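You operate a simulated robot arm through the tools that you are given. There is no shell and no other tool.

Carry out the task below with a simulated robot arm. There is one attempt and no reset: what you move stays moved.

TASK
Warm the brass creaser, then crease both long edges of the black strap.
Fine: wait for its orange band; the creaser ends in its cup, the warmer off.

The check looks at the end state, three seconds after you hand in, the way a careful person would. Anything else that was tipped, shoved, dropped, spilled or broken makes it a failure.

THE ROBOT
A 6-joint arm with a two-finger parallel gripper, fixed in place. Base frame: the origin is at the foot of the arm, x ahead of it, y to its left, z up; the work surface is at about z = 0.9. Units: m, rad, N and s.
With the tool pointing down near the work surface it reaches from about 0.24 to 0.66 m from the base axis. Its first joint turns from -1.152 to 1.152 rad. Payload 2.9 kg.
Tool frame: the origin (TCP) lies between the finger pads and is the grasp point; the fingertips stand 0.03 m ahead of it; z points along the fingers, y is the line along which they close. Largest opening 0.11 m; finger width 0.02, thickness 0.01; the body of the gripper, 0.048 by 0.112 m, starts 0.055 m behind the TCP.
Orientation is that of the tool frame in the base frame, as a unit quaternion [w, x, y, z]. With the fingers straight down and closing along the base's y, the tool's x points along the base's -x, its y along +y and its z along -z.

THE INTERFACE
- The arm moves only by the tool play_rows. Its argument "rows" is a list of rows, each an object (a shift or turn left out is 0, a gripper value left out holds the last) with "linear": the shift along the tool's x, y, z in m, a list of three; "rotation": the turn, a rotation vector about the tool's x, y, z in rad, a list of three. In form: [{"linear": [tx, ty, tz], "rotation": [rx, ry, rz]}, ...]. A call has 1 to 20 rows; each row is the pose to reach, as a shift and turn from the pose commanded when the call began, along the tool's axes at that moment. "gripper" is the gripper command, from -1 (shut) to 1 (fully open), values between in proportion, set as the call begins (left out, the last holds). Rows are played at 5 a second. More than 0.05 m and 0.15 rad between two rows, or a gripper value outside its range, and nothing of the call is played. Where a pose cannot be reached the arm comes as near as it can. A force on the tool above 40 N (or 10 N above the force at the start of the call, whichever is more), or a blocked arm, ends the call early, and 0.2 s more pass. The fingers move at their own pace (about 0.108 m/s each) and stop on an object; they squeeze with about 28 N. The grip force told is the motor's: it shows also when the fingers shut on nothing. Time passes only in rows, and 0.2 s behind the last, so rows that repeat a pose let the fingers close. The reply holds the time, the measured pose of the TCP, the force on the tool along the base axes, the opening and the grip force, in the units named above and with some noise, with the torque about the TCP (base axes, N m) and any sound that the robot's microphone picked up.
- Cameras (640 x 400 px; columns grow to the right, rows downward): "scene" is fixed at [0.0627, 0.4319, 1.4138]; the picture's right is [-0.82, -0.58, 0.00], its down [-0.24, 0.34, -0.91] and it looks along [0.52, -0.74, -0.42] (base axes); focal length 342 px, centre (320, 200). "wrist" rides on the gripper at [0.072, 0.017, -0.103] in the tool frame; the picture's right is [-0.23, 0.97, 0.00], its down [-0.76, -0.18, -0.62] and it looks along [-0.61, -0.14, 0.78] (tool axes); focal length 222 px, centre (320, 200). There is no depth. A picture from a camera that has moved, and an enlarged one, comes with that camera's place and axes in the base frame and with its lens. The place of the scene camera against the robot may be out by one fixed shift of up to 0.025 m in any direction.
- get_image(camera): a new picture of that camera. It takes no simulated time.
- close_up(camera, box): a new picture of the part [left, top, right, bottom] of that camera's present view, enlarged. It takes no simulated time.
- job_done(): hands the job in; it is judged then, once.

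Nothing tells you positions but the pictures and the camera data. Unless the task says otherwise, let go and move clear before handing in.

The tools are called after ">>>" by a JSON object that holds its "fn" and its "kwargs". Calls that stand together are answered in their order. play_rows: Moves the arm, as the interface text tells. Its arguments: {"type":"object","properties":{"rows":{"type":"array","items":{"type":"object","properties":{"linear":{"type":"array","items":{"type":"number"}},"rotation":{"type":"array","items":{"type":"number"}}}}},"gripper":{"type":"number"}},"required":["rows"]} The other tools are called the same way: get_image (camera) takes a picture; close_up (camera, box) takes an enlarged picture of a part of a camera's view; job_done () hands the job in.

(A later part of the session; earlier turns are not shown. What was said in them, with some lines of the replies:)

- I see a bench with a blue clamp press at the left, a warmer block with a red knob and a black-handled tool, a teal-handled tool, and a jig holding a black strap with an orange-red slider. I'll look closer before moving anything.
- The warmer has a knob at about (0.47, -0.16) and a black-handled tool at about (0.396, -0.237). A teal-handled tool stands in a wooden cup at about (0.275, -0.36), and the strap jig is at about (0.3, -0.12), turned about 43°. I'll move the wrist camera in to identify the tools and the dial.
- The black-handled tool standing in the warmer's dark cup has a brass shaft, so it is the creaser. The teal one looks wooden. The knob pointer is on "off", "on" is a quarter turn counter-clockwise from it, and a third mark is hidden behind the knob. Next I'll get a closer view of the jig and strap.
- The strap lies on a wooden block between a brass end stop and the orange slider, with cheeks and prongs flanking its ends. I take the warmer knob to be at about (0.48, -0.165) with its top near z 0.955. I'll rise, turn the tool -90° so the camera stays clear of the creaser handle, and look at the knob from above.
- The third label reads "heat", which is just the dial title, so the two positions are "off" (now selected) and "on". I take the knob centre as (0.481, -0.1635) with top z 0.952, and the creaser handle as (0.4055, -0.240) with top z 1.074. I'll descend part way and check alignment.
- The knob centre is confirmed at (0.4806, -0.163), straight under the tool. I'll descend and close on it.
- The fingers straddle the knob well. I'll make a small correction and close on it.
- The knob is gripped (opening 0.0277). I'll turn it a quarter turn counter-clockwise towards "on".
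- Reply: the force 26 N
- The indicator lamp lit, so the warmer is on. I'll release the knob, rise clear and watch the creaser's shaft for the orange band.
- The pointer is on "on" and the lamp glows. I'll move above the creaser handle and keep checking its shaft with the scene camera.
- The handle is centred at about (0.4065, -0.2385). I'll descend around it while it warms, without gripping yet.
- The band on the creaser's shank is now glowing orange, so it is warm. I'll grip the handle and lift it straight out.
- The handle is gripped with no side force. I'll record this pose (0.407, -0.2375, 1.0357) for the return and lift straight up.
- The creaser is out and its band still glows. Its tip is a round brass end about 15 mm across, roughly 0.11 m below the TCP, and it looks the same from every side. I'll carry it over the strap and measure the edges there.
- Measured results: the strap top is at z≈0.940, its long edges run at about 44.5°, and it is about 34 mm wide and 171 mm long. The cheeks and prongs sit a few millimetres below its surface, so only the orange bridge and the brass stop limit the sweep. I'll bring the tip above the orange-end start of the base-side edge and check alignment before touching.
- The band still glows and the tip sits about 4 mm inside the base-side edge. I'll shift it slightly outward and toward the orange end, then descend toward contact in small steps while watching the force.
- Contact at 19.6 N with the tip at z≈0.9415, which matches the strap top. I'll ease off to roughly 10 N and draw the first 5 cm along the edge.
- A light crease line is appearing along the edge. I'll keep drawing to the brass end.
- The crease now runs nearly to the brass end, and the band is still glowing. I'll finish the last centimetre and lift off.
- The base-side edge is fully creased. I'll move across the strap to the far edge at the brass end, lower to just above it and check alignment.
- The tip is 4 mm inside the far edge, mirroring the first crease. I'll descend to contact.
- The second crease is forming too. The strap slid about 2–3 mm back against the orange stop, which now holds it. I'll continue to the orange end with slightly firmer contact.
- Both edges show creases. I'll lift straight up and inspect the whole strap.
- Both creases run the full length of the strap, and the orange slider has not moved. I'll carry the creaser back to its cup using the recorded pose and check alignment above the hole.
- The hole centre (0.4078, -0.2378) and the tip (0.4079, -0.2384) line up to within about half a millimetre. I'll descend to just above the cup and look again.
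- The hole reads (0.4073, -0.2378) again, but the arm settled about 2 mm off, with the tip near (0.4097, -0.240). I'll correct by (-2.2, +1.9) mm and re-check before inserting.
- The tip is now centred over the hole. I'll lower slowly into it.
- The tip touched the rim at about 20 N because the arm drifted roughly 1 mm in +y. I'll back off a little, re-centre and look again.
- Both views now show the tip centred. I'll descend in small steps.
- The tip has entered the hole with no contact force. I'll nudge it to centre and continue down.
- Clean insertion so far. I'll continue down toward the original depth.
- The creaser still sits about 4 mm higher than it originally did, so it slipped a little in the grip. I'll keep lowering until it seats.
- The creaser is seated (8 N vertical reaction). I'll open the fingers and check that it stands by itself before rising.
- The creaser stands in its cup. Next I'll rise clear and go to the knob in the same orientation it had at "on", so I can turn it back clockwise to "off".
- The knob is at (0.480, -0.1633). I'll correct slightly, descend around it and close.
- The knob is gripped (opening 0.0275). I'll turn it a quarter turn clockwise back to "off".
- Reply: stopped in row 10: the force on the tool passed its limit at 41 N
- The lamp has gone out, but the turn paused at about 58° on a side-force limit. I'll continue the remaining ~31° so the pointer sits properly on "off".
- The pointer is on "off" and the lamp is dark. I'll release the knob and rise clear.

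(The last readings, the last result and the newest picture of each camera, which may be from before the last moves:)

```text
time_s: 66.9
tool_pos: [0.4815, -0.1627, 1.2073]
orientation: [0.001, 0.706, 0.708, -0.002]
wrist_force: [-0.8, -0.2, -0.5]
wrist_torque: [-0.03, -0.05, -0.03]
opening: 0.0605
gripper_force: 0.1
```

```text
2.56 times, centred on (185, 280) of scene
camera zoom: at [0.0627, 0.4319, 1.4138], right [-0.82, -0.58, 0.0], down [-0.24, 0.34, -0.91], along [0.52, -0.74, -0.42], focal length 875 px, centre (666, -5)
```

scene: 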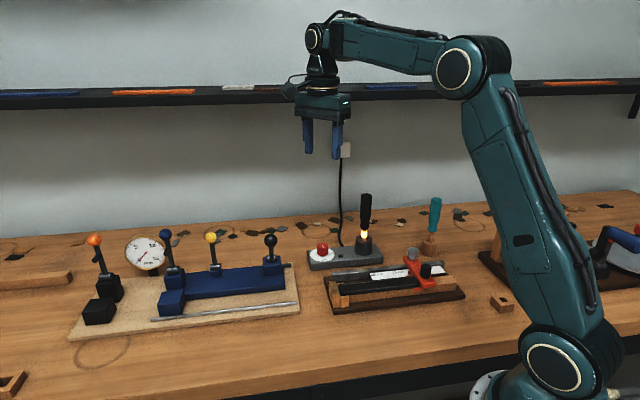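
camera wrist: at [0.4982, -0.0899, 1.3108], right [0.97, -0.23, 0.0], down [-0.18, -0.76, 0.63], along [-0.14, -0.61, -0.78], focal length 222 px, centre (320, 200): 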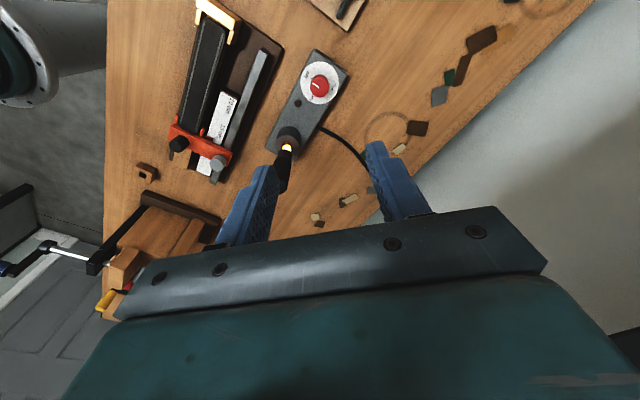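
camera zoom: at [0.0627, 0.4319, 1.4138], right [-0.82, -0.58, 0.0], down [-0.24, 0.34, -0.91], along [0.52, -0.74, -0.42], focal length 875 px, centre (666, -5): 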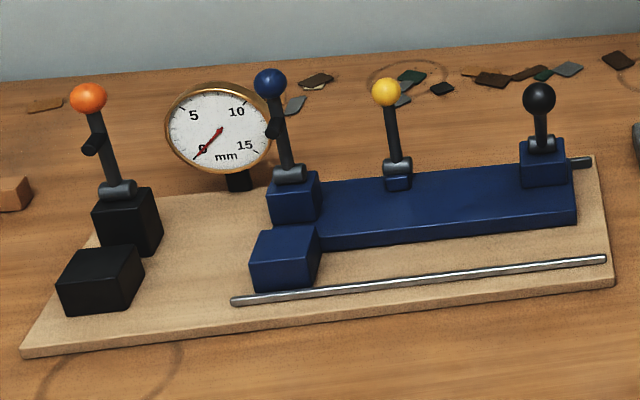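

Both long edges of the strap carry full-length creases. The creaser stands in its cup, the knob is on "off" with the lamp dark, and nothing else has moved apart from the strap sliding 2–3 mm inside its jig. The gripper is open and well clear, so I'm handing in.

>>> {"fn": "job_done", "kwargs": {}}

```text
The job is handed in.
```

I warmed the brass creaser until its band glowed orange, then creased both long edges of the black strap over nearly their full length. The creaser is back in its cup, and the knob is on "off" with the lamp dark.

- **Strap position:** the strap isn't clamped, and it slid about 2–3 mm towards the orange slider while I creased the second edge. The slider itself didn't move, and the strap still lies in its jig.
- **Returning the creaser:** the tip touched the rim of the cup at about 20 N on the first try. I backed off, re-centred it, and it then went in cleanly and stood on its own.
- **Band still lit:** the creaser's band was still glowing when I handed in, because the warmer had only just been turned off.

In the last pictures nothing else had been tipped or moved. The gripper was open and well above the bench.
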